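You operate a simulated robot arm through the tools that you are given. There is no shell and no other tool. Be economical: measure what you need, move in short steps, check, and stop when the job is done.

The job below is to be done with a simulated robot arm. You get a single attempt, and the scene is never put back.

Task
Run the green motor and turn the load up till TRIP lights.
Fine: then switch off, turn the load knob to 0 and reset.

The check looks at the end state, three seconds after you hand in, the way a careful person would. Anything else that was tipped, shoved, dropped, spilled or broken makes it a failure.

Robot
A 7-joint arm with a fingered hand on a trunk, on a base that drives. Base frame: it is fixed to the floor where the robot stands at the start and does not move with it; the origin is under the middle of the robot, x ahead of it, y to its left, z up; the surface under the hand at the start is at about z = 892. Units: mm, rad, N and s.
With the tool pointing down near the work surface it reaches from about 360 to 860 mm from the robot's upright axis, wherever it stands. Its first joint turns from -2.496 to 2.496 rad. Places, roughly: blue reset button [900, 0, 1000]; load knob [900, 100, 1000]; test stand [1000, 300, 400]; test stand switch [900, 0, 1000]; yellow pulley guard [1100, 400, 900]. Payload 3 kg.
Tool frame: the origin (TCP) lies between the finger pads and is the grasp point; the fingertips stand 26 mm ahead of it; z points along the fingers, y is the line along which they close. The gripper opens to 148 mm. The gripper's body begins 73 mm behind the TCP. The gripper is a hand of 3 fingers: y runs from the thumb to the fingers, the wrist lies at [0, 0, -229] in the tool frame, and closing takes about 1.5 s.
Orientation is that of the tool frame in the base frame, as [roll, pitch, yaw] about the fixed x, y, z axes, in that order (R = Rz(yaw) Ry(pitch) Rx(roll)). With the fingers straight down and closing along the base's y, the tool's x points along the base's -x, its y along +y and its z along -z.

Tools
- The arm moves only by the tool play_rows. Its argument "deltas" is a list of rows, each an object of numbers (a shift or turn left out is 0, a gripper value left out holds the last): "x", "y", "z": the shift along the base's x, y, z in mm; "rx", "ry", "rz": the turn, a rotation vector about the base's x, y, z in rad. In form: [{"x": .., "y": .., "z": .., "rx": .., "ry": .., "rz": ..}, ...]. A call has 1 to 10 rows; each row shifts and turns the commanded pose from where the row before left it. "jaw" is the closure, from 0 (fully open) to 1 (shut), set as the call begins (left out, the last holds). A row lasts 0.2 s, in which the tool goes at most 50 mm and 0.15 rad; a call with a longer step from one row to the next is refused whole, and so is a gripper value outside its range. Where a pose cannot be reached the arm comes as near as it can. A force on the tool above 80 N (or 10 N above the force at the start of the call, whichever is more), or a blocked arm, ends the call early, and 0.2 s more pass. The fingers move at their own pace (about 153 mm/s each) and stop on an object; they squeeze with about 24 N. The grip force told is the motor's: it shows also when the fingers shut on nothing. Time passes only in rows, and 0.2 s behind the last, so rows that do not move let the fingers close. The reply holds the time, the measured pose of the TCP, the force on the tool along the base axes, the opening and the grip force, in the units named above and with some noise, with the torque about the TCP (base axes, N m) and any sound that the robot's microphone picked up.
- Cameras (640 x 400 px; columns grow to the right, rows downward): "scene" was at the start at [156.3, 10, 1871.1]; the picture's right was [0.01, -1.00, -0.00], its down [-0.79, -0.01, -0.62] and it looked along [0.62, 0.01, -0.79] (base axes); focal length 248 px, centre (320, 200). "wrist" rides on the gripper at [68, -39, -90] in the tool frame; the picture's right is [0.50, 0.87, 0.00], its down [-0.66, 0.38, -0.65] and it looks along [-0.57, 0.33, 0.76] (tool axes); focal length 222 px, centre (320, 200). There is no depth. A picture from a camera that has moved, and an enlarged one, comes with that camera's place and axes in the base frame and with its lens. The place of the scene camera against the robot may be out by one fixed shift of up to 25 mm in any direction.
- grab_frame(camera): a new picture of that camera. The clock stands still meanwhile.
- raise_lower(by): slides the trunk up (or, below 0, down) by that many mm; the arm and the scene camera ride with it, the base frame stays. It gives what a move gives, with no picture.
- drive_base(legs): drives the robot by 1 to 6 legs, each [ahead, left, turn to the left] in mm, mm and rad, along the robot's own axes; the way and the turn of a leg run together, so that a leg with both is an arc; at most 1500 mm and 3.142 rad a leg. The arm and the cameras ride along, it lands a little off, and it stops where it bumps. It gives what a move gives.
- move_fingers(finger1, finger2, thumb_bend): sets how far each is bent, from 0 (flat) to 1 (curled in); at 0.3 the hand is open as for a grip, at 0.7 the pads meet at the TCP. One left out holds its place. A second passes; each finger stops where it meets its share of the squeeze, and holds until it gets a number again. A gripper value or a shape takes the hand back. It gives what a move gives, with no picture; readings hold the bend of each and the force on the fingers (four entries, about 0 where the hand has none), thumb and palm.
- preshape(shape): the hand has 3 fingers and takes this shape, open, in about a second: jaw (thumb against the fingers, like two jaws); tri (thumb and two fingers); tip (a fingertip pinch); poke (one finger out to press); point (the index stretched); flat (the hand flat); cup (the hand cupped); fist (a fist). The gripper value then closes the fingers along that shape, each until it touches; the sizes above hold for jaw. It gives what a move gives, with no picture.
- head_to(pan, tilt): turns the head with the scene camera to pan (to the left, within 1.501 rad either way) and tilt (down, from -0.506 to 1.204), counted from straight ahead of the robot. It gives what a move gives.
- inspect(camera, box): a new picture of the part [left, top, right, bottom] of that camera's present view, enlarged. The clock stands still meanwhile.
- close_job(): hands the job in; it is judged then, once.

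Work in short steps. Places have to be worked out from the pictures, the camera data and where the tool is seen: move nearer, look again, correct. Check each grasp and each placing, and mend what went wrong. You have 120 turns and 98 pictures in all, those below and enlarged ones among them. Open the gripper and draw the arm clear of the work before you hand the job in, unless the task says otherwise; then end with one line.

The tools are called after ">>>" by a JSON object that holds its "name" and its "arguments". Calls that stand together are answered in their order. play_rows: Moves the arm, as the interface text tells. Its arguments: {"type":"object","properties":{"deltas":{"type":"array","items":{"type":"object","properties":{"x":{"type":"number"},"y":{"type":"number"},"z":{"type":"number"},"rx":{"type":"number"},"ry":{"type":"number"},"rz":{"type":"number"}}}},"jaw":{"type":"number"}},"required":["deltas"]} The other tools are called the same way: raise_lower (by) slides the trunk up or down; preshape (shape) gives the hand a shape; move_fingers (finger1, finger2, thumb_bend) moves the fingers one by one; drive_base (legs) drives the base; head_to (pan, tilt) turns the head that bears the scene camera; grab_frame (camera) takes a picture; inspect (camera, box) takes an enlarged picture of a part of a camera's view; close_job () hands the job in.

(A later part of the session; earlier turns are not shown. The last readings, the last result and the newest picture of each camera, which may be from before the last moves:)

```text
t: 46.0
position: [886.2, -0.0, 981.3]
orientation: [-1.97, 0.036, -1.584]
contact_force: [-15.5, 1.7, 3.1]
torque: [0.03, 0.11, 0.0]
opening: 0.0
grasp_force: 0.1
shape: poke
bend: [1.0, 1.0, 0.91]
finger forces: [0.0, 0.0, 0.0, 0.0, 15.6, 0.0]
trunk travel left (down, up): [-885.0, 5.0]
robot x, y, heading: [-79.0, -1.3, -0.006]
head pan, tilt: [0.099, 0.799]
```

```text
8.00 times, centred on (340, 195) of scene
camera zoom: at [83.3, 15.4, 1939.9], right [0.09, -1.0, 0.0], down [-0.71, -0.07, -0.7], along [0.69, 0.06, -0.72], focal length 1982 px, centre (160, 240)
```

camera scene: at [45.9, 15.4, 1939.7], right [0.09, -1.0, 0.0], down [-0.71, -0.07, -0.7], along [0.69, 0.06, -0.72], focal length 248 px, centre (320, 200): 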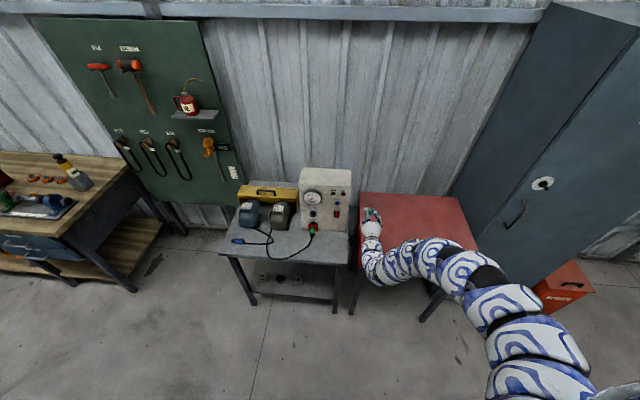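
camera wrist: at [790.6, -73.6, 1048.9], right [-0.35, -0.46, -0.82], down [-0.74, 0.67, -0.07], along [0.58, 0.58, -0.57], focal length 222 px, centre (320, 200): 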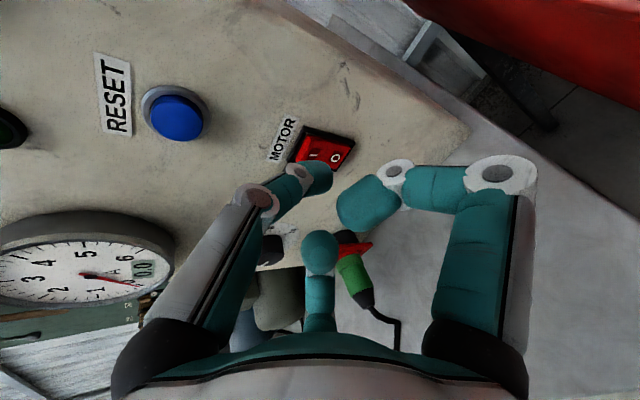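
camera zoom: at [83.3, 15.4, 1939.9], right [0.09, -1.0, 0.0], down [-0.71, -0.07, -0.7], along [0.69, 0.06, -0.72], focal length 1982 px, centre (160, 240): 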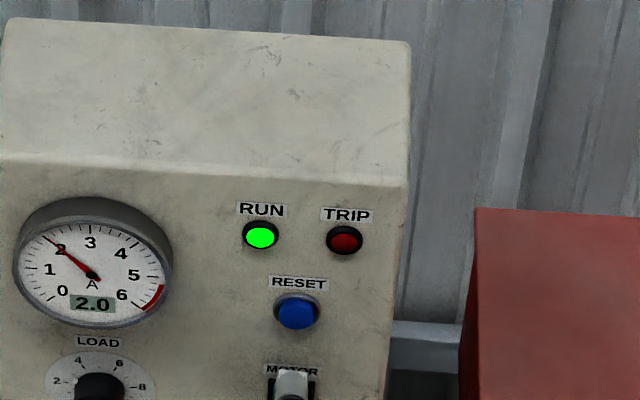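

RUN is lit and the meter shows 2.0 A. I withdraw, open the hand to "jaw" and move over in front of the knob with a roll of about -45°, staying back.

>>> {"name": "play_rows", "arguments": {"deltas": [{"x": -20}, {"x": -25}, {"x": -25}, {"x": -10}]}}

>>> {"name": "preshape", "arguments": {"shape": "jaw"}}

>>> {"name": "play_rows", "arguments": {"deltas": [{"rx": 0.13, "rz": -0.055, "y": 18}, {"rx": 0.13, "rz": -0.055, "y": 18}, {"rx": 0.13, "rz": -0.055, "y": 18}, {"rx": 0.13, "rz": -0.055, "y": 18}, {"rx": 0.13, "rz": -0.055, "y": 18}, {"y": 20}, {}]}}

>>> {"name": "grab_frame", "arguments": {"camera": "wrist"}}

>>> {"name": "inspect", "arguments": {"camera": "scene", "box": [280, 160, 376, 220]}}

```text
t: 47.0
position: [806.8, -0.2, 982.7]
orientation: [-1.973, 0.036, -1.586]
contact_force: [-0.1, -1.0, -0.7]
torque: [0.01, 0.0, 0.02]
opening: 0.2
grasp_force: 0.0
shape: poke
bend: [1.0, 1.0, 0.4]
finger forces: [0.1, 0.1, 0.0, 0.0, 0.0, 0.1]
trunk travel left (down, up): [-885.0, 5.0]
robot x, y, heading: [-76.3, -3.2, -0.009]
head pan, tilt: [0.099, 0.799]
```

```text
t: 47.9
position: [805.8, -0.1, 982.2]
orientation: [-1.973, 0.034, -1.588]
contact_force: [0.4, -0.2, 0.4]
torque: [0.0, -0.02, 0.0]
opening: 147.9
grasp_force: 0.1
shape: jaw
bend: [0.3, 0.3, 0.3]
finger forces: [0.0, 0.0, 0.0, 0.0, 0.1, 0.0]
trunk travel left (down, up): [-885.0, 5.0]
robot x, y, heading: [-74.1, -1.1, -0.009]
head pan, tilt: [0.099, 0.799]
```

```text
t: 49.5
position: [806.4, 109.3, 980.9]
orientation: [-2.092, 0.675, -1.915]
contact_force: [0.5, 1.2, -0.4]
torque: [0.04, 0.03, 0.01]
opening: 148.0
grasp_force: 0.1
shape: jaw
bend: [0.3, 0.3, 0.3]
finger forces: [0.0, 0.0, 0.1, 0.0, 0.0, 0.0]
trunk travel left (down, up): [-885.0, 5.0]
robot x, y, heading: [-77.1, -3.7, -0.005]
head pan, tilt: [0.099, 0.799]
```

```text
68 pictures are left
camera wrist: at [715.8, 31.2, 1001.6], right [-0.38, 0.22, -0.9], down [-0.54, 0.74, 0.41], along [0.75, 0.64, -0.16], focal length 222 px, centre (320, 200)
```

wrist: 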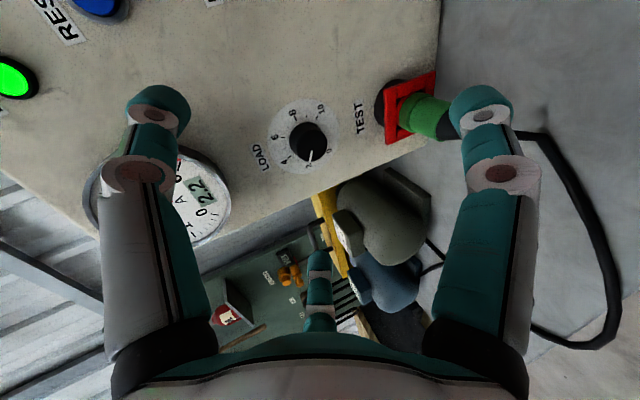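

```text
6.67 times, centred on (328, 190) of scene
camera zoom: at [85.7, 14.8, 1939.7], right [0.09, -1.0, 0.0], down [-0.71, -0.07, -0.7], along [0.69, 0.06, -0.72], focal length 1652 px, centre (267, 267)
```

zoom: 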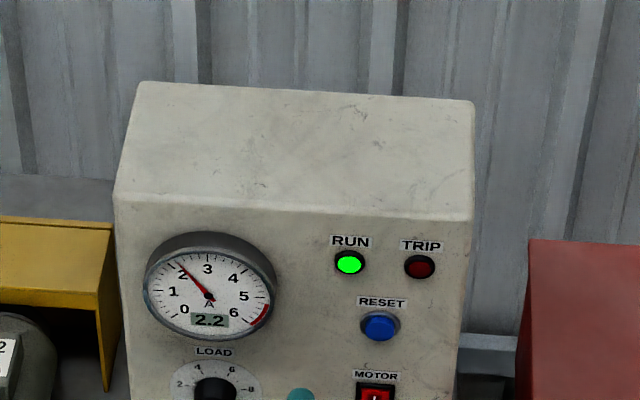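

Knob ≈(890–910,117,957). I close the jaws to about 70 mm so the lower fingers clear the TEST plug, level the hand a bit more, and drive the base forward 50 mm.

>>> {"name": "play_rows", "arguments": {"deltas": [{"y": 8, "z": -12}, {"ry": -0.1, "z": -12}, {"ry": -0.1}, {}, {}], "jaw": 0.5}}

>>> {"name": "drive_base", "arguments": {"legs": [[45, 0, 0]]}}

>>> {"name": "play_rows", "arguments": {"deltas": [{}]}}

>>> {"name": "grab_frame", "arguments": {"camera": "wrist"}}

>>> {"name": "inspect", "arguments": {"camera": "scene", "box": [280, 170, 376, 230]}}

```text
t: 50.7
position: [803.1, 115.1, 963.5]
orientation: [-1.841, 0.726, -1.753]
contact_force: [-0.7, 0.9, 0.0]
torque: [0.0, -0.01, 0.03]
opening: 74.1
grasp_force: 0.0
shape: jaw
bend: [0.36, 0.36, 0.7]
finger forces: [0.1, 0.1, 0.0, 0.0, 0.0, 0.0]
out of reach, approached as far as the arm can: row 3
trunk travel left (down, up): [-885.0, 5.0]
robot x, y, heading: [-78.2, 0.8, -0.003]
head pan, tilt: [0.099, 0.799]
```

```text
t: 51.6
position: [849.5, 117.3, 962.9]
orientation: [-1.843, 0.727, -1.753]
contact_force: [0.1, 0.3, -0.4]
torque: [-0.02, -0.05, 0.0]
opening: 74.2
grasp_force: 0.1
shape: jaw
bend: [0.36, 0.36, 0.7]
finger forces: [0.1, 0.0, 0.0, 0.0, 0.0, 0.0]
trunk travel left (down, up): [-885.0, 5.0]
robot x, y, heading: [-26.8, -0.8, -0.006]
head pan, tilt: [0.099, 0.799]
```

```text
t: 52.0
position: [848.2, 115.1, 963.1]
orientation: [-1.841, 0.725, -1.752]
contact_force: [-0.3, -0.4, -1.3]
torque: [-0.01, 0.0, -0.03]
opening: 74.1
grasp_force: 0.1
shape: jaw
bend: [0.36, 0.36, 0.7]
finger forces: [0.1, 0.0, 0.0, 0.0, 0.1, 0.0]
trunk travel left (down, up): [-885.0, 5.0]
robot x, y, heading: [-27.8, 1.0, -0.011]
head pan, tilt: [0.099, 0.799]
```

```text
66 pictures are left
camera wrist: at [756.2, 38.1, 965.2], right [-0.2, 0.22, -0.96], down [-0.61, 0.74, 0.29], along [0.77, 0.64, -0.01], focal length 222 px, centre (320, 200)
```

wrist: 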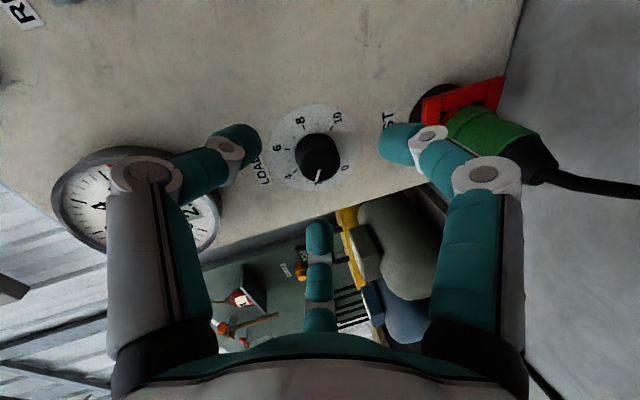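

```text
6.67 times, centred on (328, 200) of scene
camera zoom: at [131.9, 15.1, 1939.6], right [0.09, -1.0, 0.0], down [-0.71, -0.07, -0.7], along [0.69, 0.06, -0.72], focal length 1652 px, centre (267, 200)
```

zoom: 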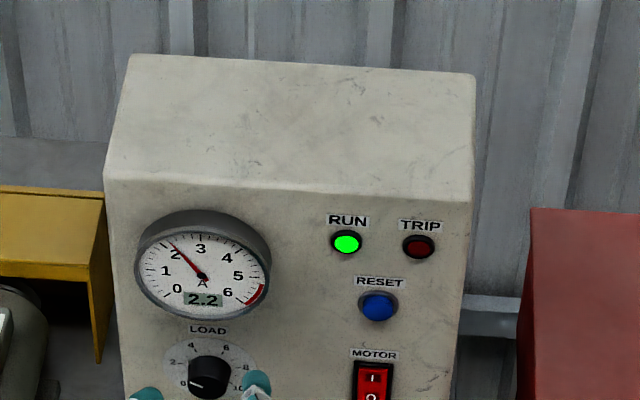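

The three digits close symmetrically around the tool axis, and the knob face sits on that axis about 45 mm ahead. I narrow to ~50 mm opening and advance along the axis until the tips surround the knob.

>>> {"name": "play_rows", "arguments": {"deltas": [{}, {}, {"x": 8, "z": -2}, {"x": 8, "z": -1.5}, {"x": 8, "z": -1.5}, {}], "jaw": 0.66}}

>>> {"name": "grab_frame", "arguments": {"camera": "wrist"}}

```text
t: 53.4
position: [852.6, 115.4, 968.7]
orientation: [-1.839, 0.725, -1.75]
contact_force: [0.0, 0.3, 0.4]
torque: [-0.01, 0.02, 0.02]
opening: 51.0
grasp_force: 0.1
shape: jaw
bend: [0.77, 0.77, 0.7]
finger forces: [0.0, 0.0, 0.0, 0.0, 0.0, 0.1]
out of reach, approached as far as the arm can: row 3, 4, 5
trunk travel left (down, up): [-885.0, 5.0]
robot x, y, heading: [-29.4, 1.8, -0.01]
head pan, tilt: [0.099, 0.799]
```

```text
64 pictures are left
camera wrist: at [761.0, 38.5, 970.0], right [-0.19, 0.22, -0.96], down [-0.61, 0.74, 0.29], along [0.77, 0.64, -0.01], focal length 222 px, centre (320, 200)
```

wrist: 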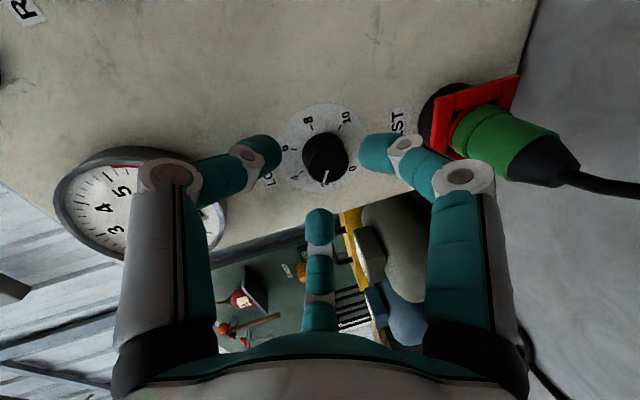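

Still at the reach edge for this pitch. I ease the pitch by 0.06, drop to the knob's line, and use the base to move in.

>>> {"name": "play_rows", "arguments": {"deltas": [{"ry": 0.06, "z": -5}, {"z": -4, "x": -4}, {}]}}

>>> {"name": "drive_base", "arguments": {"legs": [[22, 0, 0]]}}

>>> {"name": "play_rows", "arguments": {"deltas": [{}]}}

>>> {"name": "grab_frame", "arguments": {"camera": "wrist"}}

```text
t: 54.2
position: [848.9, 116.5, 959.3]
orientation: [-1.919, 0.713, -1.803]
contact_force: [0.4, 0.1, -0.1]
torque: [-0.01, 0.02, -0.01]
opening: 50.5
grasp_force: 0.0
shape: jaw
bend: [0.77, 0.77, 0.7]
finger forces: [0.0, 0.1, 0.0, 0.0, 0.0, 0.0]
trunk travel left (down, up): [-885.0, 5.0]
robot x, y, heading: [-32.2, 0.8, -0.008]
head pan, tilt: [0.099, 0.799]
```

```text
t: 55.0
position: [871.6, 115.9, 956.6]
orientation: [-1.921, 0.711, -1.805]
contact_force: [0.8, 0.5, -0.7]
torque: [0.01, -0.02, 0.01]
opening: 50.4
grasp_force: 0.0
shape: jaw
bend: [0.77, 0.77, 0.7]
finger forces: [0.0, 0.1, 0.0, 0.0, 0.0, 0.0]
trunk travel left (down, up): [-885.0, 5.0]
robot x, y, heading: [-11.6, -1.8, -0.008]
head pan, tilt: [0.099, 0.799]
```

```text
t: 55.4
position: [871.9, 115.4, 958.5]
orientation: [-1.92, 0.714, -1.803]
contact_force: [0.7, 0.3, 0.5]
torque: [0.03, -0.01, -0.03]
opening: 50.6
grasp_force: 0.1
shape: jaw
bend: [0.77, 0.77, 0.7]
finger forces: [0.0, 0.0, 0.0, 0.0, 0.0, 0.0]
trunk travel left (down, up): [-885.0, 5.0]
robot x, y, heading: [-10.4, -0.9, -0.011]
head pan, tilt: [0.099, 0.799]
```

```text
63 pictures are left
camera wrist: at [779.5, 38.6, 965.7], right [-0.25, 0.22, -0.94], down [-0.59, 0.74, 0.33], along [0.77, 0.64, -0.06], focal length 222 px, centre (320, 200)
```

wrist: 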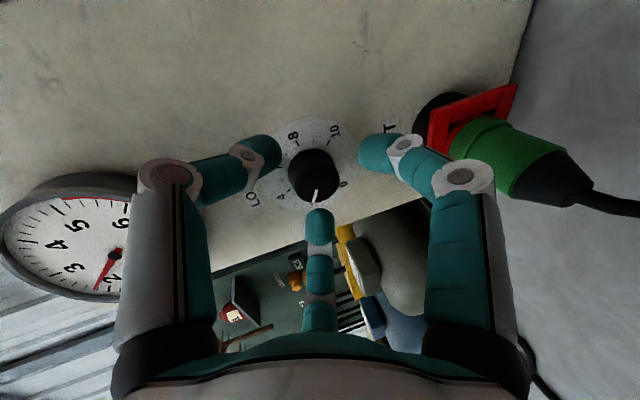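

The knob is nearly centred, slightly above the axis (~3 mm). I advance 8 mm with small corrections and close gently.

>>> {"name": "play_rows", "arguments": {"deltas": [{"x": 4, "y": -1, "z": 1}, {"x": 4}, {}]}}

>>> {"name": "grab_frame", "arguments": {"camera": "wrist"}}

```text
t: 56.2
position: [879.2, 116.0, 960.0]
orientation: [-1.921, 0.714, -1.804]
contact_force: [-0.4, -0.1, -0.2]
torque: [-0.02, -0.01, 0.0]
opening: 50.5
grasp_force: 0.0
shape: jaw
bend: [0.77, 0.77, 0.7]
finger forces: [0.0, 0.0, 0.0, 0.0, 0.1, 0.0]
trunk travel left (down, up): [-885.0, 5.0]
robot x, y, heading: [-9.0, 2.6, -0.01]
head pan, tilt: [0.099, 0.799]
```

```text
62 pictures are left
camera wrist: at [787.1, 38.2, 967.4], right [-0.25, 0.22, -0.94], down [-0.59, 0.74, 0.33], along [0.77, 0.64, -0.06], focal length 222 px, centre (320, 200)
```

wrist: 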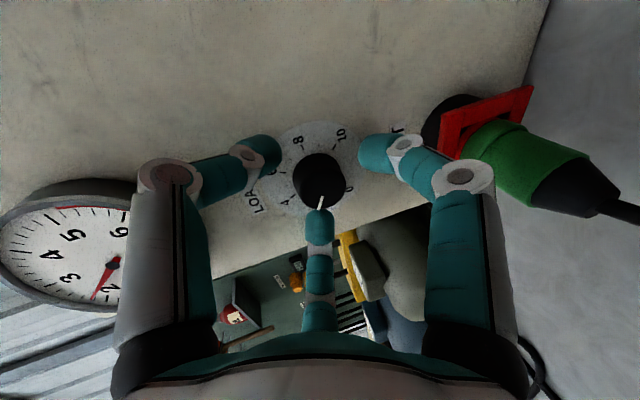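

Centred now. I go 4 mm deeper and close the jaws on the knob.

>>> {"name": "play_rows", "arguments": {"deltas": [{"x": 4, "z": -1}, {}]}}

>>> {"name": "play_rows", "arguments": {"deltas": [{}, {}, {}, {}, {}], "jaw": 1.0}}

>>> {"name": "grab_frame", "arguments": {"camera": "wrist"}}

```text
t: 56.8
position: [878.9, 115.7, 960.2]
orientation: [-1.919, 0.714, -1.801]
contact_force: [0.5, 0.5, -0.9]
torque: [0.0, -0.02, -0.03]
opening: 50.6
grasp_force: 0.1
shape: jaw
bend: [0.77, 0.77, 0.7]
finger forces: [0.0, 0.0, 0.1, 0.0, 0.0, 0.0]
out of reach, approached as far as the arm can: row 1
trunk travel left (down, up): [-885.0, 5.0]
robot x, y, heading: [-8.1, 0.2, -0.006]
head pan, tilt: [0.099, 0.799]
```

```text
t: 58.0
position: [879.1, 114.9, 959.6]
orientation: [-1.92, 0.714, -1.804]
contact_force: [-0.2, -1.4, 0.2]
torque: [-0.03, 0.06, -0.05]
opening: 20.1
grasp_force: 24.0
shape: jaw
bend: [0.74, 0.76, 0.7]
finger forces: [18.2, 21.5, 0.0, 0.0, 19.9, 0.0]
trunk travel left (down, up): [-885.0, 5.0]
robot x, y, heading: [-9.6, -4.1, -0.008]
head pan, tilt: [0.099, 0.799]
```

```text
61 pictures are left
camera wrist: at [787.0, 37.5, 967.2], right [-0.25, 0.22, -0.94], down [-0.59, 0.74, 0.33], along [0.77, 0.64, -0.06], focal length 222 px, centre (320, 200)
```

wrist: 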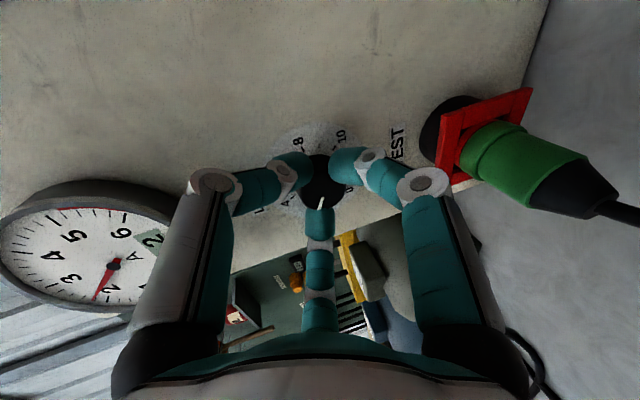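

All three digits grip the knob (~20 N each). I turn clockwise about the tool axis by 0.4 rad and check the meter.

>>> {"name": "play_rows", "arguments": {"deltas": [{"rx": 0.097, "rz": -0.026}, {"rx": 0.097, "rz": -0.026}, {"rx": 0.097, "rz": -0.026}, {"rx": 0.097, "rz": -0.026}, {}]}}

>>> {"name": "inspect", "arguments": {"camera": "scene", "box": [280, 170, 376, 230]}}

>>> {"name": "grab_frame", "arguments": {"camera": "wrist"}}

```text
t: 59.2
position: [879.5, 115.2, 960.0]
orientation: [-2.147, 1.076, -2.089]
contact_force: [0.2, 2.7, -2.8]
torque: [-0.03, 0.1, 0.1]
opening: 19.7
grasp_force: 24.5
shape: jaw
bend: [0.74, 0.77, 0.7]
finger forces: [19.4, 21.6, 0.0, 0.0, 17.1, 0.0]
trunk travel left (down, up): [-885.0, 5.0]
robot x, y, heading: [-8.9, 0.3, -0.008]
head pan, tilt: [0.099, 0.799]
```

```text
6.67 times, centred on (328, 200) of scene
camera zoom: at [152.9, 15.4, 1939.6], right [0.09, -1.0, 0.0], down [-0.71, -0.07, -0.7], along [0.69, 0.06, -0.72], focal length 1652 px, centre (267, 200)
```

zoom: 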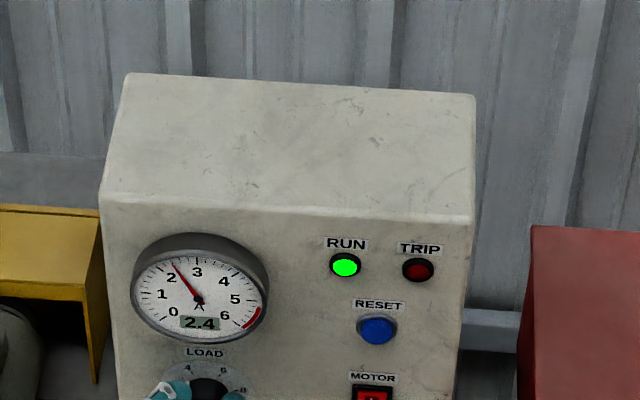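

```text
59 pictures are left
camera wrist: at [779.4, 51.1, 939.2], right [-0.21, 0.58, -0.78], down [-0.52, 0.61, 0.6], along [0.83, 0.53, 0.17], focal length 222 px, centre (320, 200)
```

wrist: 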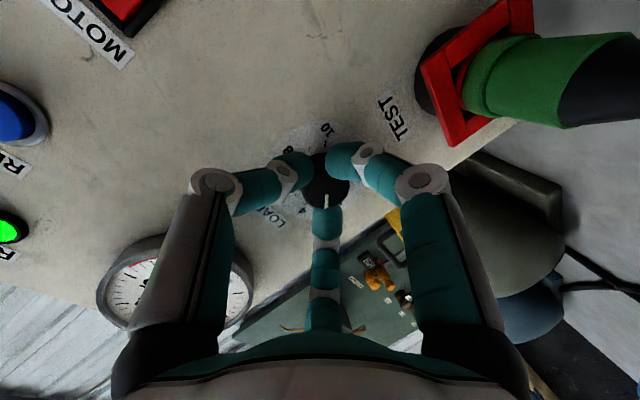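

The knob follows: 2.4 A. I keep turning.

>>> {"name": "play_rows", "arguments": {"deltas": [{"rx": 0.116, "rz": -0.031}, {"rx": 0.116, "rz": -0.031}, {"rx": 0.116, "rz": -0.031}, {"rx": 0.116, "rz": -0.031}, {"rx": 0.116, "rz": -0.031}, {}]}}

>>> {"name": "inspect", "arguments": {"camera": "scene", "box": [280, 180, 376, 240]}}

>>> {"name": "grab_frame", "arguments": {"camera": "wrist"}}

```text
t: 60.6
position: [880.5, 113.8, 959.2]
orientation: [2.559, 1.257, 2.533]
contact_force: [4.9, -2.1, -0.8]
torque: [-0.07, -0.13, 0.07]
opening: 17.8
grasp_force: 24.1
shape: jaw
bend: [0.76, 0.77, 0.7]
finger forces: [26.7, 21.5, 0.1, 0.1, 0.1, 0.1]
trunk travel left (down, up): [-885.0, 5.0]
robot x, y, heading: [-6.7, -0.7, -0.01]
head pan, tilt: [0.099, 0.799]
```

```text
6.67 times, centred on (328, 210) of scene
camera zoom: at [153.1, 14.6, 1939.6], right [0.09, -1.0, 0.0], down [-0.71, -0.07, -0.7], along [0.69, 0.06, -0.72], focal length 1652 px, centre (267, 133)
```

zoom: 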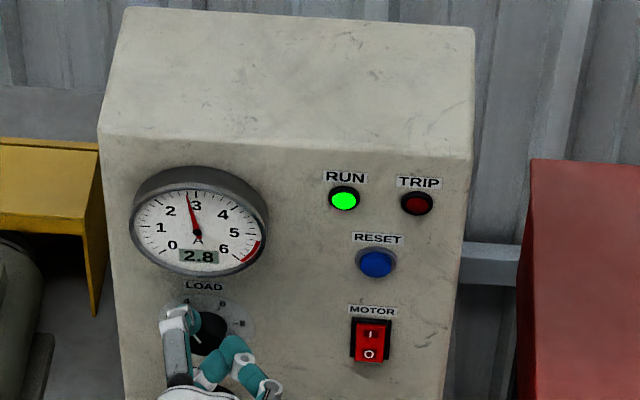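

```text
57 pictures are left
camera wrist: at [772.7, 86.7, 912.5], right [-0.09, 0.94, -0.33], down [-0.45, 0.26, 0.86], along [0.89, 0.22, 0.4], focal length 222 px, centre (320, 200)
```

wrist: 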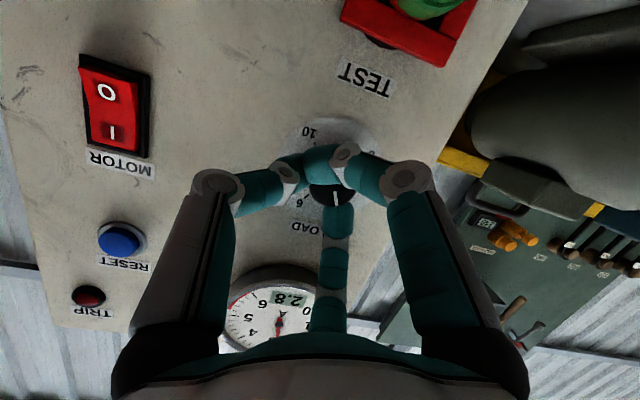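

2.8 A now, but the thumb has lost contact as the tips slid toward the knob's face. I open, recentre and look.

>>> {"name": "play_rows", "arguments": {"deltas": [{}, {}, {}], "jaw": 0.66}}

>>> {"name": "grab_frame", "arguments": {"camera": "wrist"}}

>>> {"name": "inspect", "arguments": {"camera": "scene", "box": [280, 190, 360, 240]}}

```text
t: 61.4
position: [877.7, 115.1, 960.2]
orientation: [2.561, 1.256, 2.536]
contact_force: [-0.5, -0.6, 0.0]
torque: [0.03, -0.01, 0.03]
opening: 50.3
grasp_force: 0.0
shape: jaw
bend: [0.77, 0.77, 0.7]
finger forces: [0.0, 0.1, 0.1, 0.0, 0.1, 0.1]
trunk travel left (down, up): [-885.0, 5.0]
robot x, y, heading: [-8.9, 2.0, -0.002]
head pan, tilt: [0.099, 0.799]
```

```text
56 pictures are left
camera wrist: at [771.9, 87.4, 912.7], right [-0.09, 0.94, -0.33], down [-0.45, 0.26, 0.86], along [0.89, 0.22, 0.4], focal length 222 px, centre (320, 200)
```

wrist: 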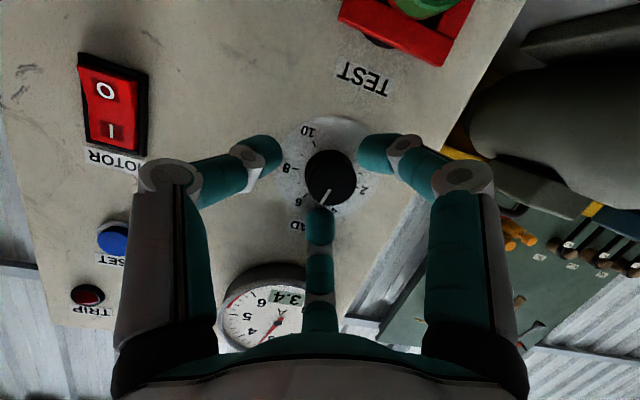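

```text
8.00 times, centred on (320, 215) of scene
camera zoom: at [152.2, 15.1, 1939.7], right [0.09, -1.0, 0.0], down [-0.71, -0.07, -0.7], along [0.69, 0.06, -0.72], focal length 1982 px, centre (320, 80)
```

zoom: 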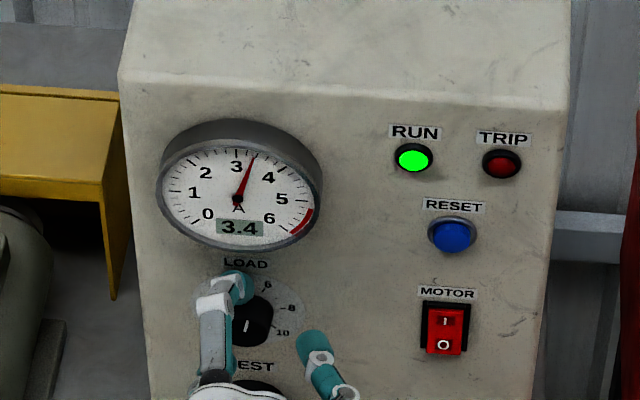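

The meter lagged and now shows 3.4 A with the knob near 4. The knob is ~6 mm left of the axis; I recentre, go slightly deeper, and close again.

>>> {"name": "play_rows", "arguments": {"deltas": [{"y": 5, "z": -1.5}, {"x": 3}, {"x": 3}, {}]}}

>>> {"name": "grab_frame", "arguments": {"camera": "wrist"}}

```text
t: 62.4
position: [879.6, 119.8, 962.5]
orientation: [2.553, 1.256, 2.533]
contact_force: [0.9, 0.2, 0.4]
torque: [-0.03, 0.0, 0.01]
opening: 49.8
grasp_force: 0.0
shape: jaw
bend: [0.77, 0.77, 0.7]
finger forces: [0.0, 0.1, 0.0, 0.0, 0.0, 0.0]
out of reach, approached as far as the arm can: row 2
trunk travel left (down, up): [-885.0, 5.0]
robot x, y, heading: [-8.8, -2.5, -0.004]
head pan, tilt: [0.099, 0.799]
```

```text
54 pictures are left
camera wrist: at [773.4, 92.5, 914.8], right [-0.09, 0.94, -0.33], down [-0.45, 0.26, 0.86], along [0.89, 0.22, 0.4], focal length 222 px, centre (320, 200)
```

wrist: 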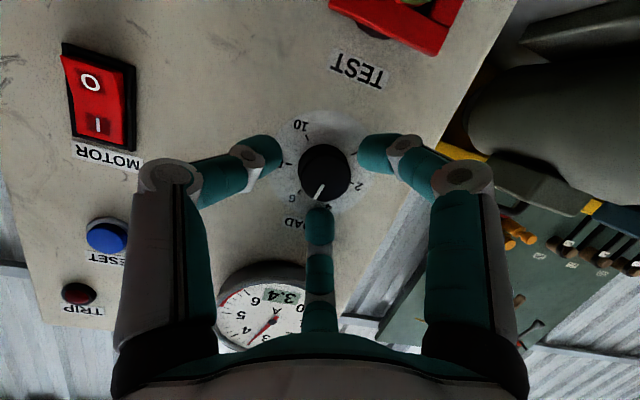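

The axis is ~4–5 mm too high now. I lower and creep the base forward 5 mm for a deeper grip.

>>> {"name": "play_rows", "arguments": {"deltas": [{"z": -3, "y": 1}, {"z": -2}, {}]}}

>>> {"name": "drive_base", "arguments": {"legs": [[5, 0, 0]]}}

>>> {"name": "grab_frame", "arguments": {"camera": "wrist"}}

```text
t: 63.2
position: [878.9, 120.7, 961.2]
orientation: [2.555, 1.257, 2.534]
contact_force: [0.0, 1.1, -0.3]
torque: [0.0, -0.02, 0.04]
opening: 50.1
grasp_force: 0.1
shape: jaw
bend: [0.77, 0.77, 0.7]
finger forces: [0.0, 0.0, 0.0, 0.0, 0.0, 0.0]
out of reach, approached as far as the arm can: row 1
trunk travel left (down, up): [-885.0, 5.0]
robot x, y, heading: [-10.2, 1.3, -0.003]
head pan, tilt: [0.099, 0.799]
```

```text
t: 64.0
position: [884.9, 120.6, 962.4]
orientation: [2.555, 1.257, 2.533]
contact_force: [-9.5, 0.5, 1.9]
torque: [0.02, -0.24, 0.06]
opening: 50.0
grasp_force: 0.0
shape: jaw
bend: [0.77, 0.79, 0.7]
finger forces: [0.1, 8.9, 0.1, 0.0, 0.0, 0.1]
trunk travel left (down, up): [-885.0, 5.0]
robot x, y, heading: [-5.3, -4.4, -0.005]
head pan, tilt: [0.099, 0.799]
```

```text
53 pictures are left
camera wrist: at [777.4, 93.0, 915.2], right [-0.09, 0.94, -0.33], down [-0.45, 0.26, 0.86], along [0.89, 0.22, 0.4], focal length 222 px, centre (320, 200)
```

wrist: 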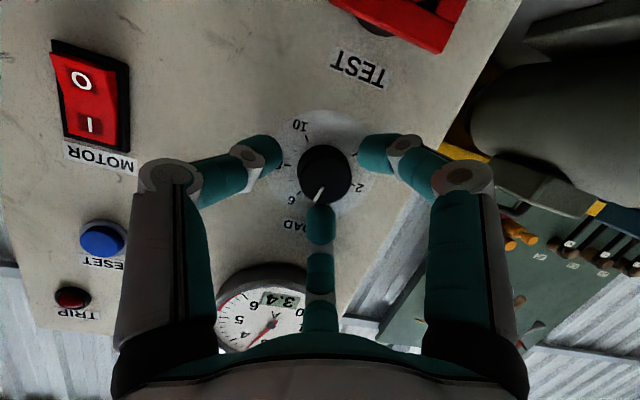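

The upper finger just touches the panel (9 N), so depth is at its maximum. I lower by 5 mm with the trunk to centre, and then close.

>>> {"name": "raise_lower", "arguments": {"by": -5}}

>>> {"name": "play_rows", "arguments": {"deltas": [{"x": -1}, {}, {}, {}, {}], "jaw": 1.0}}

```text
t: 64.5
position: [882.9, 121.7, 956.7]
orientation: [2.556, 1.256, 2.534]
contact_force: [-7.7, 1.1, 2.1]
torque: [-0.01, -0.24, 0.07]
opening: 50.2
grasp_force: 0.0
shape: jaw
bend: [0.77, 0.79, 0.7]
finger forces: [0.0, 8.5, 0.1, 0.0, 0.0, 0.0]
trunk travel left (down, up): [-880.0, 10.0]
robot x, y, heading: [-2.3, -2.1, -0.008]
head pan, tilt: [0.099, 0.799]
```

```text
t: 65.7
position: [885.0, 120.1, 957.3]
orientation: [2.558, 1.258, 2.533]
contact_force: [1.2, -2.3, -5.6]
torque: [0.02, -0.04, -0.07]
opening: 24.8
grasp_force: 24.0
shape: jaw
bend: [0.74, 0.78, 0.7]
finger forces: [21.2, 18.6, 0.1, 0.1, 23.3, 0.0]
trunk travel left (down, up): [-880.0, 10.0]
robot x, y, heading: [-2.4, 0.2, -0.006]
head pan, tilt: [0.099, 0.799]
```

Firm three-point grip. I turn another 0.6 rad.

>>> {"name": "play_rows", "arguments": {"deltas": [{"rx": 0.097, "rz": -0.026}, {"rx": 0.097, "rz": -0.026}, {"rx": 0.097, "rz": -0.026}, {"rx": 0.097, "rz": -0.026}, {}, {}, {}, {}]}}

>>> {"name": "inspect", "arguments": {"camera": "scene", "box": [280, 190, 360, 240]}}

```text
t: 67.5
position: [883.8, 120.8, 955.2]
orientation: [2.025, 0.94, 1.949]
contact_force: [2.1, 4.5, -4.2]
torque: [-0.02, -0.02, 0.24]
opening: 23.9
grasp_force: 23.6
shape: jaw
bend: [0.74, 0.78, 0.7]
finger forces: [23.1, 18.7, 0.0, 0.1, 20.4, 0.1]
trunk travel left (down, up): [-880.0, 10.0]
robot x, y, heading: [-6.2, -1.0, -0.01]
head pan, tilt: [0.099, 0.799]
```

```text
8.00 times, centred on (320, 215) of scene
camera zoom: at [158.2, 15.6, 1934.6], right [0.09, -1.0, 0.0], down [-0.71, -0.07, -0.7], along [0.69, 0.06, -0.72], focal length 1982 px, centre (320, 80)
```

zoom: 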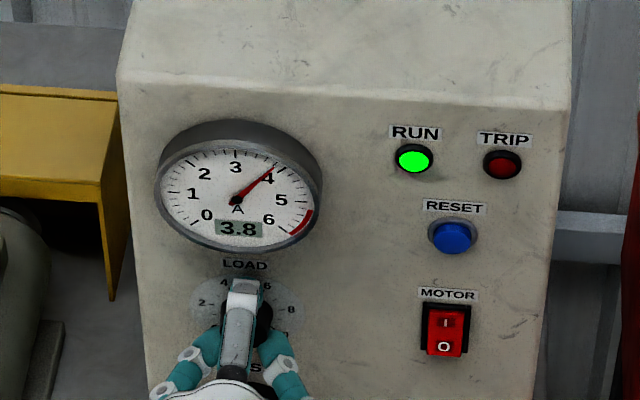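

3.8 A, above the motor's 3.6 A. The trip may be delayed, so I wait two seconds and look.

>>> {"name": "play_rows", "arguments": {"deltas": [{}, {}, {}, {}, {}, {}, {}, {}, {}, {}]}}

>>> {"name": "inspect", "arguments": {"camera": "scene", "box": [280, 190, 360, 240]}}

```text
t: 69.7
position: [883.8, 121.4, 956.2]
orientation: [2.025, 0.942, 1.947]
contact_force: [2.1, 5.2, -4.6]
torque: [-0.02, -0.02, 0.21]
opening: 24.1
grasp_force: 24.8
shape: jaw
bend: [0.74, 0.78, 0.7]
finger forces: [23.8, 18.9, 0.1, 0.0, 20.4, 0.0]
trunk travel left (down, up): [-880.0, 10.0]
robot x, y, heading: [-6.8, -0.9, -0.005]
head pan, tilt: [0.099, 0.799]
```

```text
8.00 times, centred on (320, 215) of scene
camera zoom: at [158.2, 15.7, 1934.6], right [0.09, -1.0, 0.0], down [-0.71, -0.07, -0.7], along [0.69, 0.06, -0.72], focal length 1982 px, centre (320, 80)
```

zoom: 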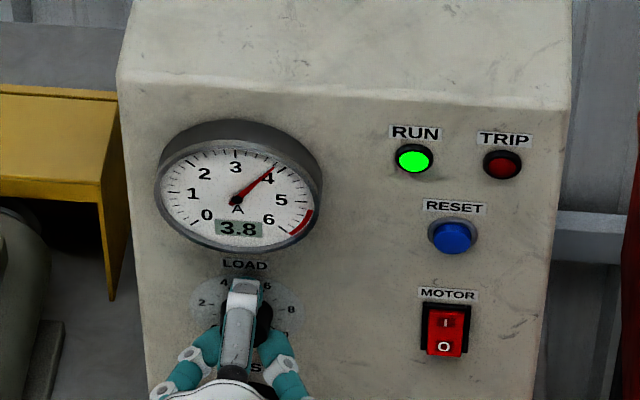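

Steady at 3.8 A with no trip. I turn it up further.

>>> {"name": "play_rows", "arguments": {"deltas": [{"rx": 0.097, "rz": -0.026}, {"rx": 0.097, "rz": -0.026}, {"rx": 0.097, "rz": -0.026}, {"rx": 0.097, "rz": -0.026}, {}, {}, {}, {}, {}, {}]}}

>>> {"name": "inspect", "arguments": {"camera": "scene", "box": [280, 190, 360, 240]}}

```text
t: 71.9
position: [883.6, 121.0, 956.7]
orientation: [1.879, 0.567, 1.742]
contact_force: [4.7, 9.1, -1.0]
torque: [0.02, -0.08, 0.44]
opening: 23.5
grasp_force: 23.9
shape: jaw
bend: [0.74, 0.78, 0.7]
finger forces: [26.4, 16.7, 0.1, 0.1, 19.7, 0.0]
trunk travel left (down, up): [-880.0, 10.0]
robot x, y, heading: [-4.1, -1.9, -0.009]
head pan, tilt: [0.099, 0.799]
```

```text
8.00 times, centred on (320, 215) of scene
camera zoom: at [158.1, 16.1, 1934.6], right [0.09, -1.0, 0.0], down [-0.71, -0.07, -0.7], along [0.69, 0.06, -0.72], focal length 1982 px, centre (320, 80)
```

zoom: 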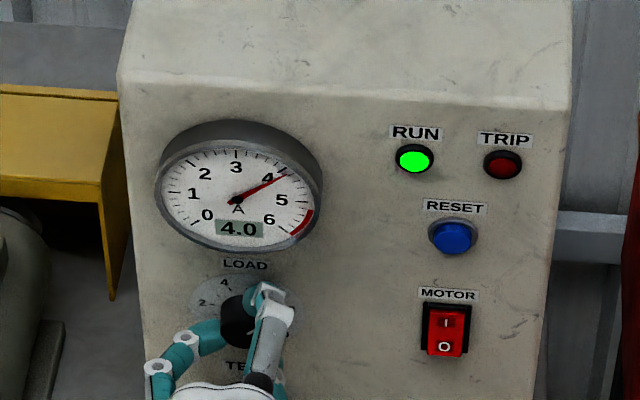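

4.0 A and climbing slowly. I continue another 0.4 rad.

>>> {"name": "play_rows", "arguments": {"deltas": [{"rx": 0.097, "rz": -0.026}, {"rx": 0.097, "rz": -0.026}, {"rx": 0.097, "rz": -0.026}, {"rx": 0.097, "rz": -0.026}, {}, {}, {}, {}, {}, {}]}}

>>> {"name": "inspect", "arguments": {"camera": "scene", "box": [280, 190, 360, 240]}}

```text
t: 74.1
position: [883.9, 121.4, 955.7]
orientation: [1.833, 0.18, 1.62]
contact_force: [5.3, 6.0, 0.1]
torque: [0.02, -0.16, 0.36]
opening: 22.4
grasp_force: 23.6
shape: jaw
bend: [0.74, 0.78, 0.7]
finger forces: [26.3, 14.5, 0.0, 0.0, 21.5, 0.1]
trunk travel left (down, up): [-880.0, 10.0]
robot x, y, heading: [-0.5, -1.9, -0.01]
head pan, tilt: [0.099, 0.799]
```

```text
8.00 times, centred on (320, 215) of scene
camera zoom: at [158.1, 15.7, 1934.6], right [0.09, -1.0, 0.0], down [-0.71, -0.07, -0.7], along [0.69, 0.06, -0.72], focal length 1982 px, centre (320, 80)
```

zoom: 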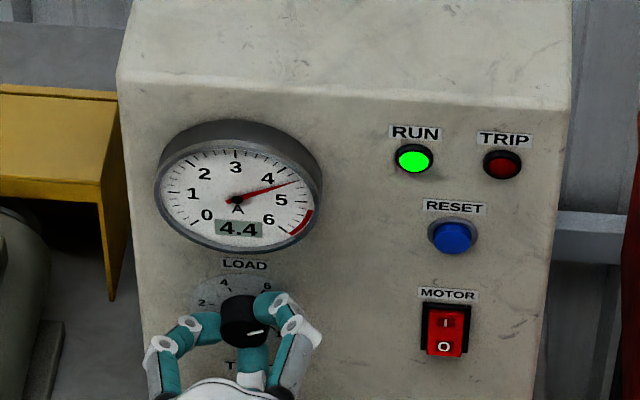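

4.4 A, knob past 8. I turn further.

>>> {"name": "play_rows", "arguments": {"deltas": [{"rx": 0.097, "rz": -0.026}, {"rx": 0.097, "rz": -0.026}, {"rx": 0.097, "rz": -0.026}, {}, {}, {}, {}, {}, {}, {}]}}

>>> {"name": "inspect", "arguments": {"camera": "scene", "box": [280, 190, 360, 240]}}

```text
t: 76.3
position: [883.9, 122.0, 955.2]
orientation: [1.834, -0.109, 1.543]
contact_force: [2.7, 9.2, -1.1]
torque: [0.01, -0.15, 0.45]
opening: 22.3
grasp_force: 24.6
shape: jaw
bend: [0.75, 0.78, 0.7]
finger forces: [27.8, 13.0, 0.0, 0.0, 23.8, 0.1]
trunk travel left (down, up): [-880.0, 10.0]
robot x, y, heading: [-4.3, -4.1, -0.009]
head pan, tilt: [0.099, 0.799]
```

```text
8.00 times, centred on (320, 215) of scene
camera zoom: at [157.9, 15.9, 1934.6], right [0.09, -1.0, 0.0], down [-0.71, -0.07, -0.7], along [0.69, 0.06, -0.72], focal length 1982 px, centre (320, 80)
```

zoom: 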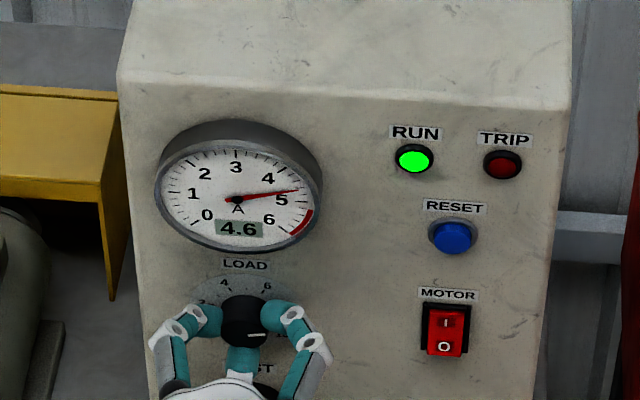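

4.6 A. I go on in another step and let it settle.

>>> {"name": "play_rows", "arguments": {"deltas": [{"rx": 0.097, "rz": -0.026}, {"rx": 0.097, "rz": -0.026}, {}, {}, {}, {}, {}, {}, {}, {}]}}

>>> {"name": "inspect", "arguments": {"camera": "scene", "box": [280, 190, 360, 240]}}

```text
t: 78.5
position: [883.9, 121.4, 956.9]
orientation: [1.847, -0.302, 1.487]
contact_force: [1.7, 7.9, -2.0]
torque: [0.01, -0.14, 0.49]
opening: 21.9
grasp_force: 24.4
shape: jaw
bend: [0.75, 0.78, 0.7]
finger forces: [27.5, 12.6, 0.0, 0.0, 25.5, 0.0]
trunk travel left (down, up): [-880.0, 10.0]
robot x, y, heading: [-2.0, 0.8, -0.011]
head pan, tilt: [0.099, 0.799]
```

```text
8.00 times, centred on (320, 215) of scene
camera zoom: at [157.8, 15.9, 1934.6], right [0.09, -1.0, 0.0], down [-0.71, -0.07, -0.7], along [0.69, 0.06, -0.72], focal length 1982 px, centre (320, 80)
```

zoom: 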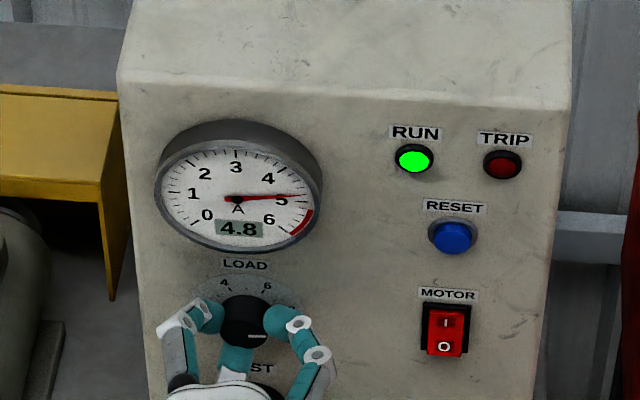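

4.8 A. I continue carefully.

>>> {"name": "play_rows", "arguments": {"deltas": [{"rx": 0.097, "rz": -0.026}, {"rx": 0.097, "rz": -0.026}, {}, {}, {}, {}, {}, {}, {}, {}]}}

>>> {"name": "inspect", "arguments": {"camera": "scene", "box": [280, 190, 360, 240]}}

```text
t: 80.7
position: [884.4, 122.1, 959.1]
orientation: [1.869, -0.496, 1.423]
contact_force: [-4.9, 4.1, -13.4]
torque: [0.0, 0.14, 0.4]
opening: 22.4
grasp_force: 24.1
shape: jaw
bend: [0.75, 0.78, 0.7]
finger forces: [24.5, 15.3, 0.0, 0.1, 29.7, 0.1]
out of reach, approached as far as the arm can: row 2
trunk travel left (down, up): [-880.0, 10.0]
robot x, y, heading: [-6.9, -2.1, -0.005]
head pan, tilt: [0.099, 0.799]
```

```text
8.00 times, centred on (320, 215) of scene
camera zoom: at [158.5, 15.7, 1934.5], right [0.09, -1.0, 0.0], down [-0.71, -0.07, -0.7], along [0.69, 0.06, -0.72], focal length 1982 px, centre (320, 80)
```

zoom: 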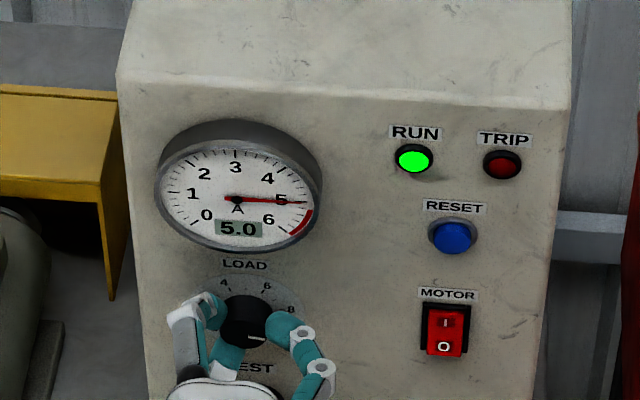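

5.0 A, and the arm's roll reached its limit here. I release, roll back 1.3 rad, and check the knob for a fresh grip.

>>> {"name": "play_rows", "arguments": {"deltas": [{}, {}, {"x": -4}, {"rx": -0.135, "rz": 0.036}, {"rx": -0.135, "rz": 0.036}, {"rx": -0.135, "rz": 0.036}, {"rx": -0.135, "rz": 0.036}, {"rx": -0.135, "rz": 0.036}, {"rx": -0.135, "rz": 0.036}], "jaw": 0.66}}

>>> {"name": "play_rows", "arguments": {"deltas": [{"rx": -0.135, "rz": 0.036}, {"rx": -0.135, "rz": 0.036}, {"rx": -0.135, "rz": 0.036}, {"rx": -0.135, "rz": 0.036}, {}]}}

>>> {"name": "grab_frame", "arguments": {"camera": "wrist"}}

>>> {"name": "inspect", "arguments": {"camera": "scene", "box": [280, 190, 360, 240]}}

```text
t: 82.7
position: [880.4, 121.9, 960.4]
orientation: [1.843, 0.312, 1.654]
contact_force: [-0.7, 0.9, 0.5]
torque: [0.0, 0.0, -0.01]
opening: 50.2
grasp_force: 0.0
shape: jaw
bend: [0.77, 0.77, 0.7]
finger forces: [0.1, 0.0, 0.0, 0.1, 0.1, 0.1]
trunk travel left (down, up): [-880.0, 10.0]
robot x, y, heading: [-3.0, 2.3, -0.011]
head pan, tilt: [0.099, 0.799]
```

```text
t: 83.9
position: [879.9, 120.5, 959.9]
orientation: [1.965, 0.843, 1.872]
contact_force: [-0.4, -0.9, -0.1]
torque: [0.0, 0.02, -0.02]
opening: 50.2
grasp_force: 0.1
shape: jaw
bend: [0.77, 0.77, 0.7]
finger forces: [0.0, 0.5, 0.0, 0.1, 0.0, 0.1]
trunk travel left (down, up): [-880.0, 10.0]
robot x, y, heading: [-4.2, -3.5, -0.009]
head pan, tilt: [0.099, 0.799]
```

```text
45 pictures are left
camera wrist: at [772.6, 133.4, 909.1], right [0.04, 0.99, 0.16], down [-0.44, -0.12, 0.89], along [0.9, -0.11, 0.43], focal length 222 px, centre (320, 200)
```

wrist: 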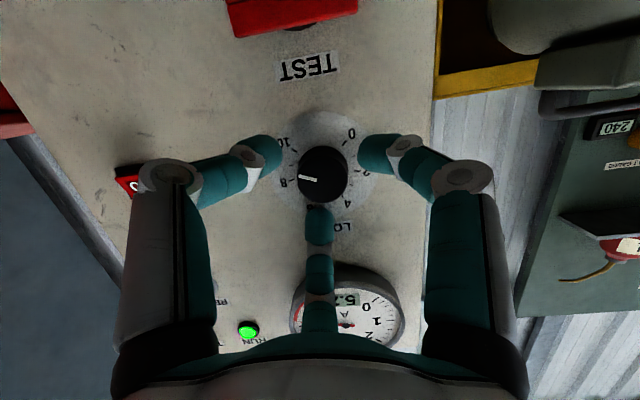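

```text
8.00 times, centred on (320, 215) of scene
camera zoom: at [157.3, 14.9, 1934.7], right [0.09, -1.0, 0.0], down [-0.71, -0.07, -0.7], along [0.69, 0.06, -0.72], focal length 1982 px, centre (320, 80)
```

zoom: 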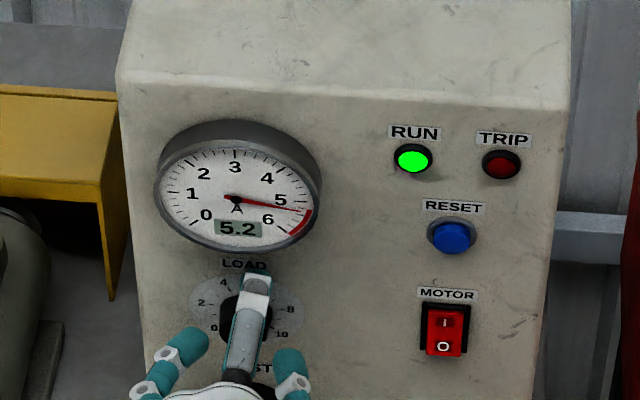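

5.2 A with the knob near 8.3. I lower slightly, go back to full depth, grip and turn again.

>>> {"name": "play_rows", "arguments": {"deltas": [{"z": -3, "y": 1}, {"x": 3, "z": -1}, {}]}}

>>> {"name": "play_rows", "arguments": {"deltas": [{}, {}, {}, {}, {}], "jaw": 1.0}}

```text
t: 84.7
position: [882.0, 125.0, 957.4]
orientation: [1.963, 0.842, 1.874]
contact_force: [-6.1, 0.2, 2.5]
torque: [0.01, -0.19, -0.04]
opening: 50.2
grasp_force: 0.1
shape: jaw
bend: [0.77, 0.78, 0.7]
finger forces: [0.0, 6.0, 0.1, 0.0, 0.1, 0.0]
trunk travel left (down, up): [-880.0, 10.0]
robot x, y, heading: [-7.3, -3.8, -0.006]
head pan, tilt: [0.099, 0.799]
```

```text
t: 85.9
position: [882.6, 123.5, 956.6]
orientation: [1.966, 0.839, 1.873]
contact_force: [-1.5, -0.9, -5.4]
torque: [0.01, 0.02, 0.0]
opening: 26.1
grasp_force: 24.0
shape: jaw
bend: [0.75, 0.78, 0.7]
finger forces: [21.6, 18.3, 0.1, 0.1, 23.6, 0.0]
trunk travel left (down, up): [-880.0, 10.0]
robot x, y, heading: [-1.2, -2.5, -0.006]
head pan, tilt: [0.099, 0.799]
```

Good grip. I turn 0.4 rad and let it settle.

>>> {"name": "play_rows", "arguments": {"deltas": [{"rx": 0.097, "rz": -0.026}, {"rx": 0.097, "rz": -0.026}, {"rx": 0.097, "rz": -0.026}, {"rx": 0.097, "rz": -0.026}, {}, {}, {}, {}, {}, {}]}}

>>> {"name": "inspect", "arguments": {"camera": "scene", "box": [280, 190, 360, 240]}}

```text
t: 88.1
position: [882.2, 122.3, 957.1]
orientation: [1.862, 0.462, 1.705]
contact_force: [0.0, 6.5, -0.9]
torque: [0.03, -0.03, 0.23]
opening: 24.7
grasp_force: 23.6
shape: jaw
bend: [0.74, 0.78, 0.7]
finger forces: [26.1, 18.5, 0.0, 0.1, 21.1, 0.1]
trunk travel left (down, up): [-880.0, 10.0]
robot x, y, heading: [-2.6, -0.8, -0.004]
head pan, tilt: [0.099, 0.799]
```

```text
8.00 times, centred on (320, 215) of scene
camera zoom: at [157.5, 15.8, 1934.7], right [0.09, -1.0, 0.0], down [-0.71, -0.07, -0.7], along [0.69, 0.06, -0.72], focal length 1982 px, centre (320, 80)
```

zoom: 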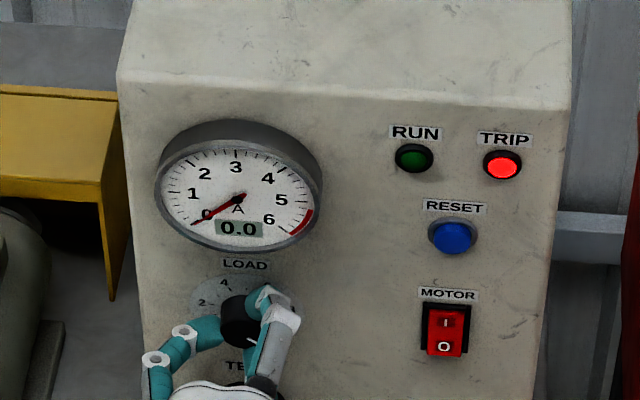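

TRIP is lit and the motor stopped. Next comes switching off: I release the knob and back the base straight out.

>>> {"name": "play_rows", "arguments": {"deltas": [{}, {}, {}], "jaw": 0.66}}

>>> {"name": "drive_base", "arguments": {"legs": [[-80, 0, 0]]}}

>>> {"name": "play_rows", "arguments": {"deltas": [{"ry": 0.14}, {"rx": -0.13, "rz": 0.055}, {"rx": -0.13, "rz": 0.055}, {"rx": -0.13, "rz": 0.055}, {"rx": -0.13, "rz": 0.055}, {"rx": -0.13, "rz": 0.055}, {"rx": -0.13, "rz": 0.055}, {"rx": -0.13, "rz": 0.055}, {"rx": -0.13, "rz": 0.055}, {"rx": -0.13, "rz": 0.055}]}}

>>> {"name": "preshape", "arguments": {"shape": "poke"}}

```text
t: 88.9
position: [882.5, 121.8, 956.8]
orientation: [1.863, 0.463, 1.703]
contact_force: [-2.3, 0.1, -0.8]
torque: [0.03, -0.04, -0.06]
opening: 49.6
grasp_force: 0.1
shape: jaw
bend: [0.77, 0.78, 0.7]
finger forces: [0.0, 2.7, 0.0, 0.2, 0.0, 0.0]
trunk travel left (down, up): [-880.0, 10.0]
robot x, y, heading: [-4.1, 0.8, -0.006]
head pan, tilt: [0.099, 0.799]
```

```text
t: 90.0
position: [801.5, 123.8, 958.8]
orientation: [1.862, 0.463, 1.704]
contact_force: [-0.2, -0.2, 0.5]
torque: [-0.01, 0.01, -0.01]
opening: 50.1
grasp_force: 0.1
shape: jaw
bend: [0.77, 0.77, 0.7]
finger forces: [0.0, 0.1, 0.0, 0.1, 0.1, 0.0]
trunk travel left (down, up): [-880.0, 10.0]
robot x, y, heading: [-85.9, 1.2, -0.003]
head pan, tilt: [0.099, 0.799]
```

```text
t: 92.2
position: [802.3, 122.3, 957.6]
orientation: [-2.74, 1.133, -2.705]
contact_force: [0.8, -0.5, 0.8]
torque: [-0.02, 0.0, 0.01]
opening: 50.4
grasp_force: 0.0
shape: jaw
bend: [0.77, 0.77, 0.7]
finger forces: [0.0, 0.0, 0.0, 0.0, 0.0, 0.0]
trunk travel left (down, up): [-880.0, 10.0]
robot x, y, heading: [-84.2, 1.5, -0.002]
head pan, tilt: [0.099, 0.799]
```

```text
t: 93.0
position: [801.9, 123.9, 956.1]
orientation: [-2.747, 1.134, -2.708]
contact_force: [0.3, -0.5, 0.0]
torque: [-0.03, 0.0, -0.02]
opening: 0.0
grasp_force: 0.0
shape: poke
bend: [1.0, 1.0, 0.4]
finger forces: [0.0, 0.1, 0.0, 0.0, 0.1, 0.0]
trunk travel left (down, up): [-880.0, 10.0]
robot x, y, heading: [-83.1, -0.2, -0.006]
head pan, tilt: [0.099, 0.799]
```

Continue rolling to thumb-up while moving across to the switch at stand-off.

>>> {"name": "play_rows", "arguments": {"deltas": [{"rx": -0.13, "rz": 0.055, "y": -14}, {"rx": -0.13, "rz": 0.055, "y": -14}, {"rx": -0.13, "rz": 0.055, "y": -14}, {"rx": -0.13, "rz": 0.055, "y": -14}, {"rx": -0.13, "rz": 0.055, "y": -14}, {"rx": -0.13, "rz": 0.055, "y": -14}, {"rx": -0.13, "rz": 0.055, "y": -14}, {"rx": -0.13, "rz": 0.055, "y": -14}, {"y": -14}, {}]}}

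>>> {"name": "grab_frame", "arguments": {"camera": "wrist"}}

```text
t: 95.2
position: [802.4, -1.5, 955.3]
orientation: [-1.986, 0.237, -1.676]
contact_force: [0.1, -0.1, 0.0]
torque: [0.02, 0.01, -0.03]
opening: 0.1
grasp_force: 0.0
shape: poke
bend: [1.0, 1.0, 0.4]
finger forces: [0.1, 0.1, 0.0, 0.0, 0.0, 0.1]
trunk travel left (down, up): [-880.0, 10.0]
robot x, y, heading: [-85.3, -1.3, -0.008]
head pan, tilt: [0.099, 0.799]
```

```text
42 pictures are left
camera wrist: at [726.2, -78.5, 1010.9], right [-0.38, -0.26, -0.89], down [-0.68, 0.73, 0.08], along [0.63, 0.63, -0.45], focal length 222 px, centre (320, 200)
```

wrist: 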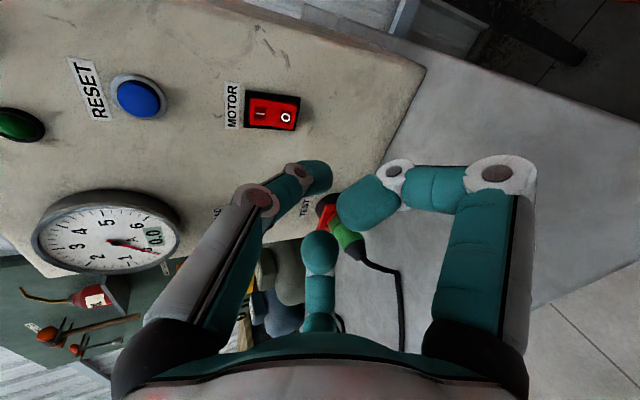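

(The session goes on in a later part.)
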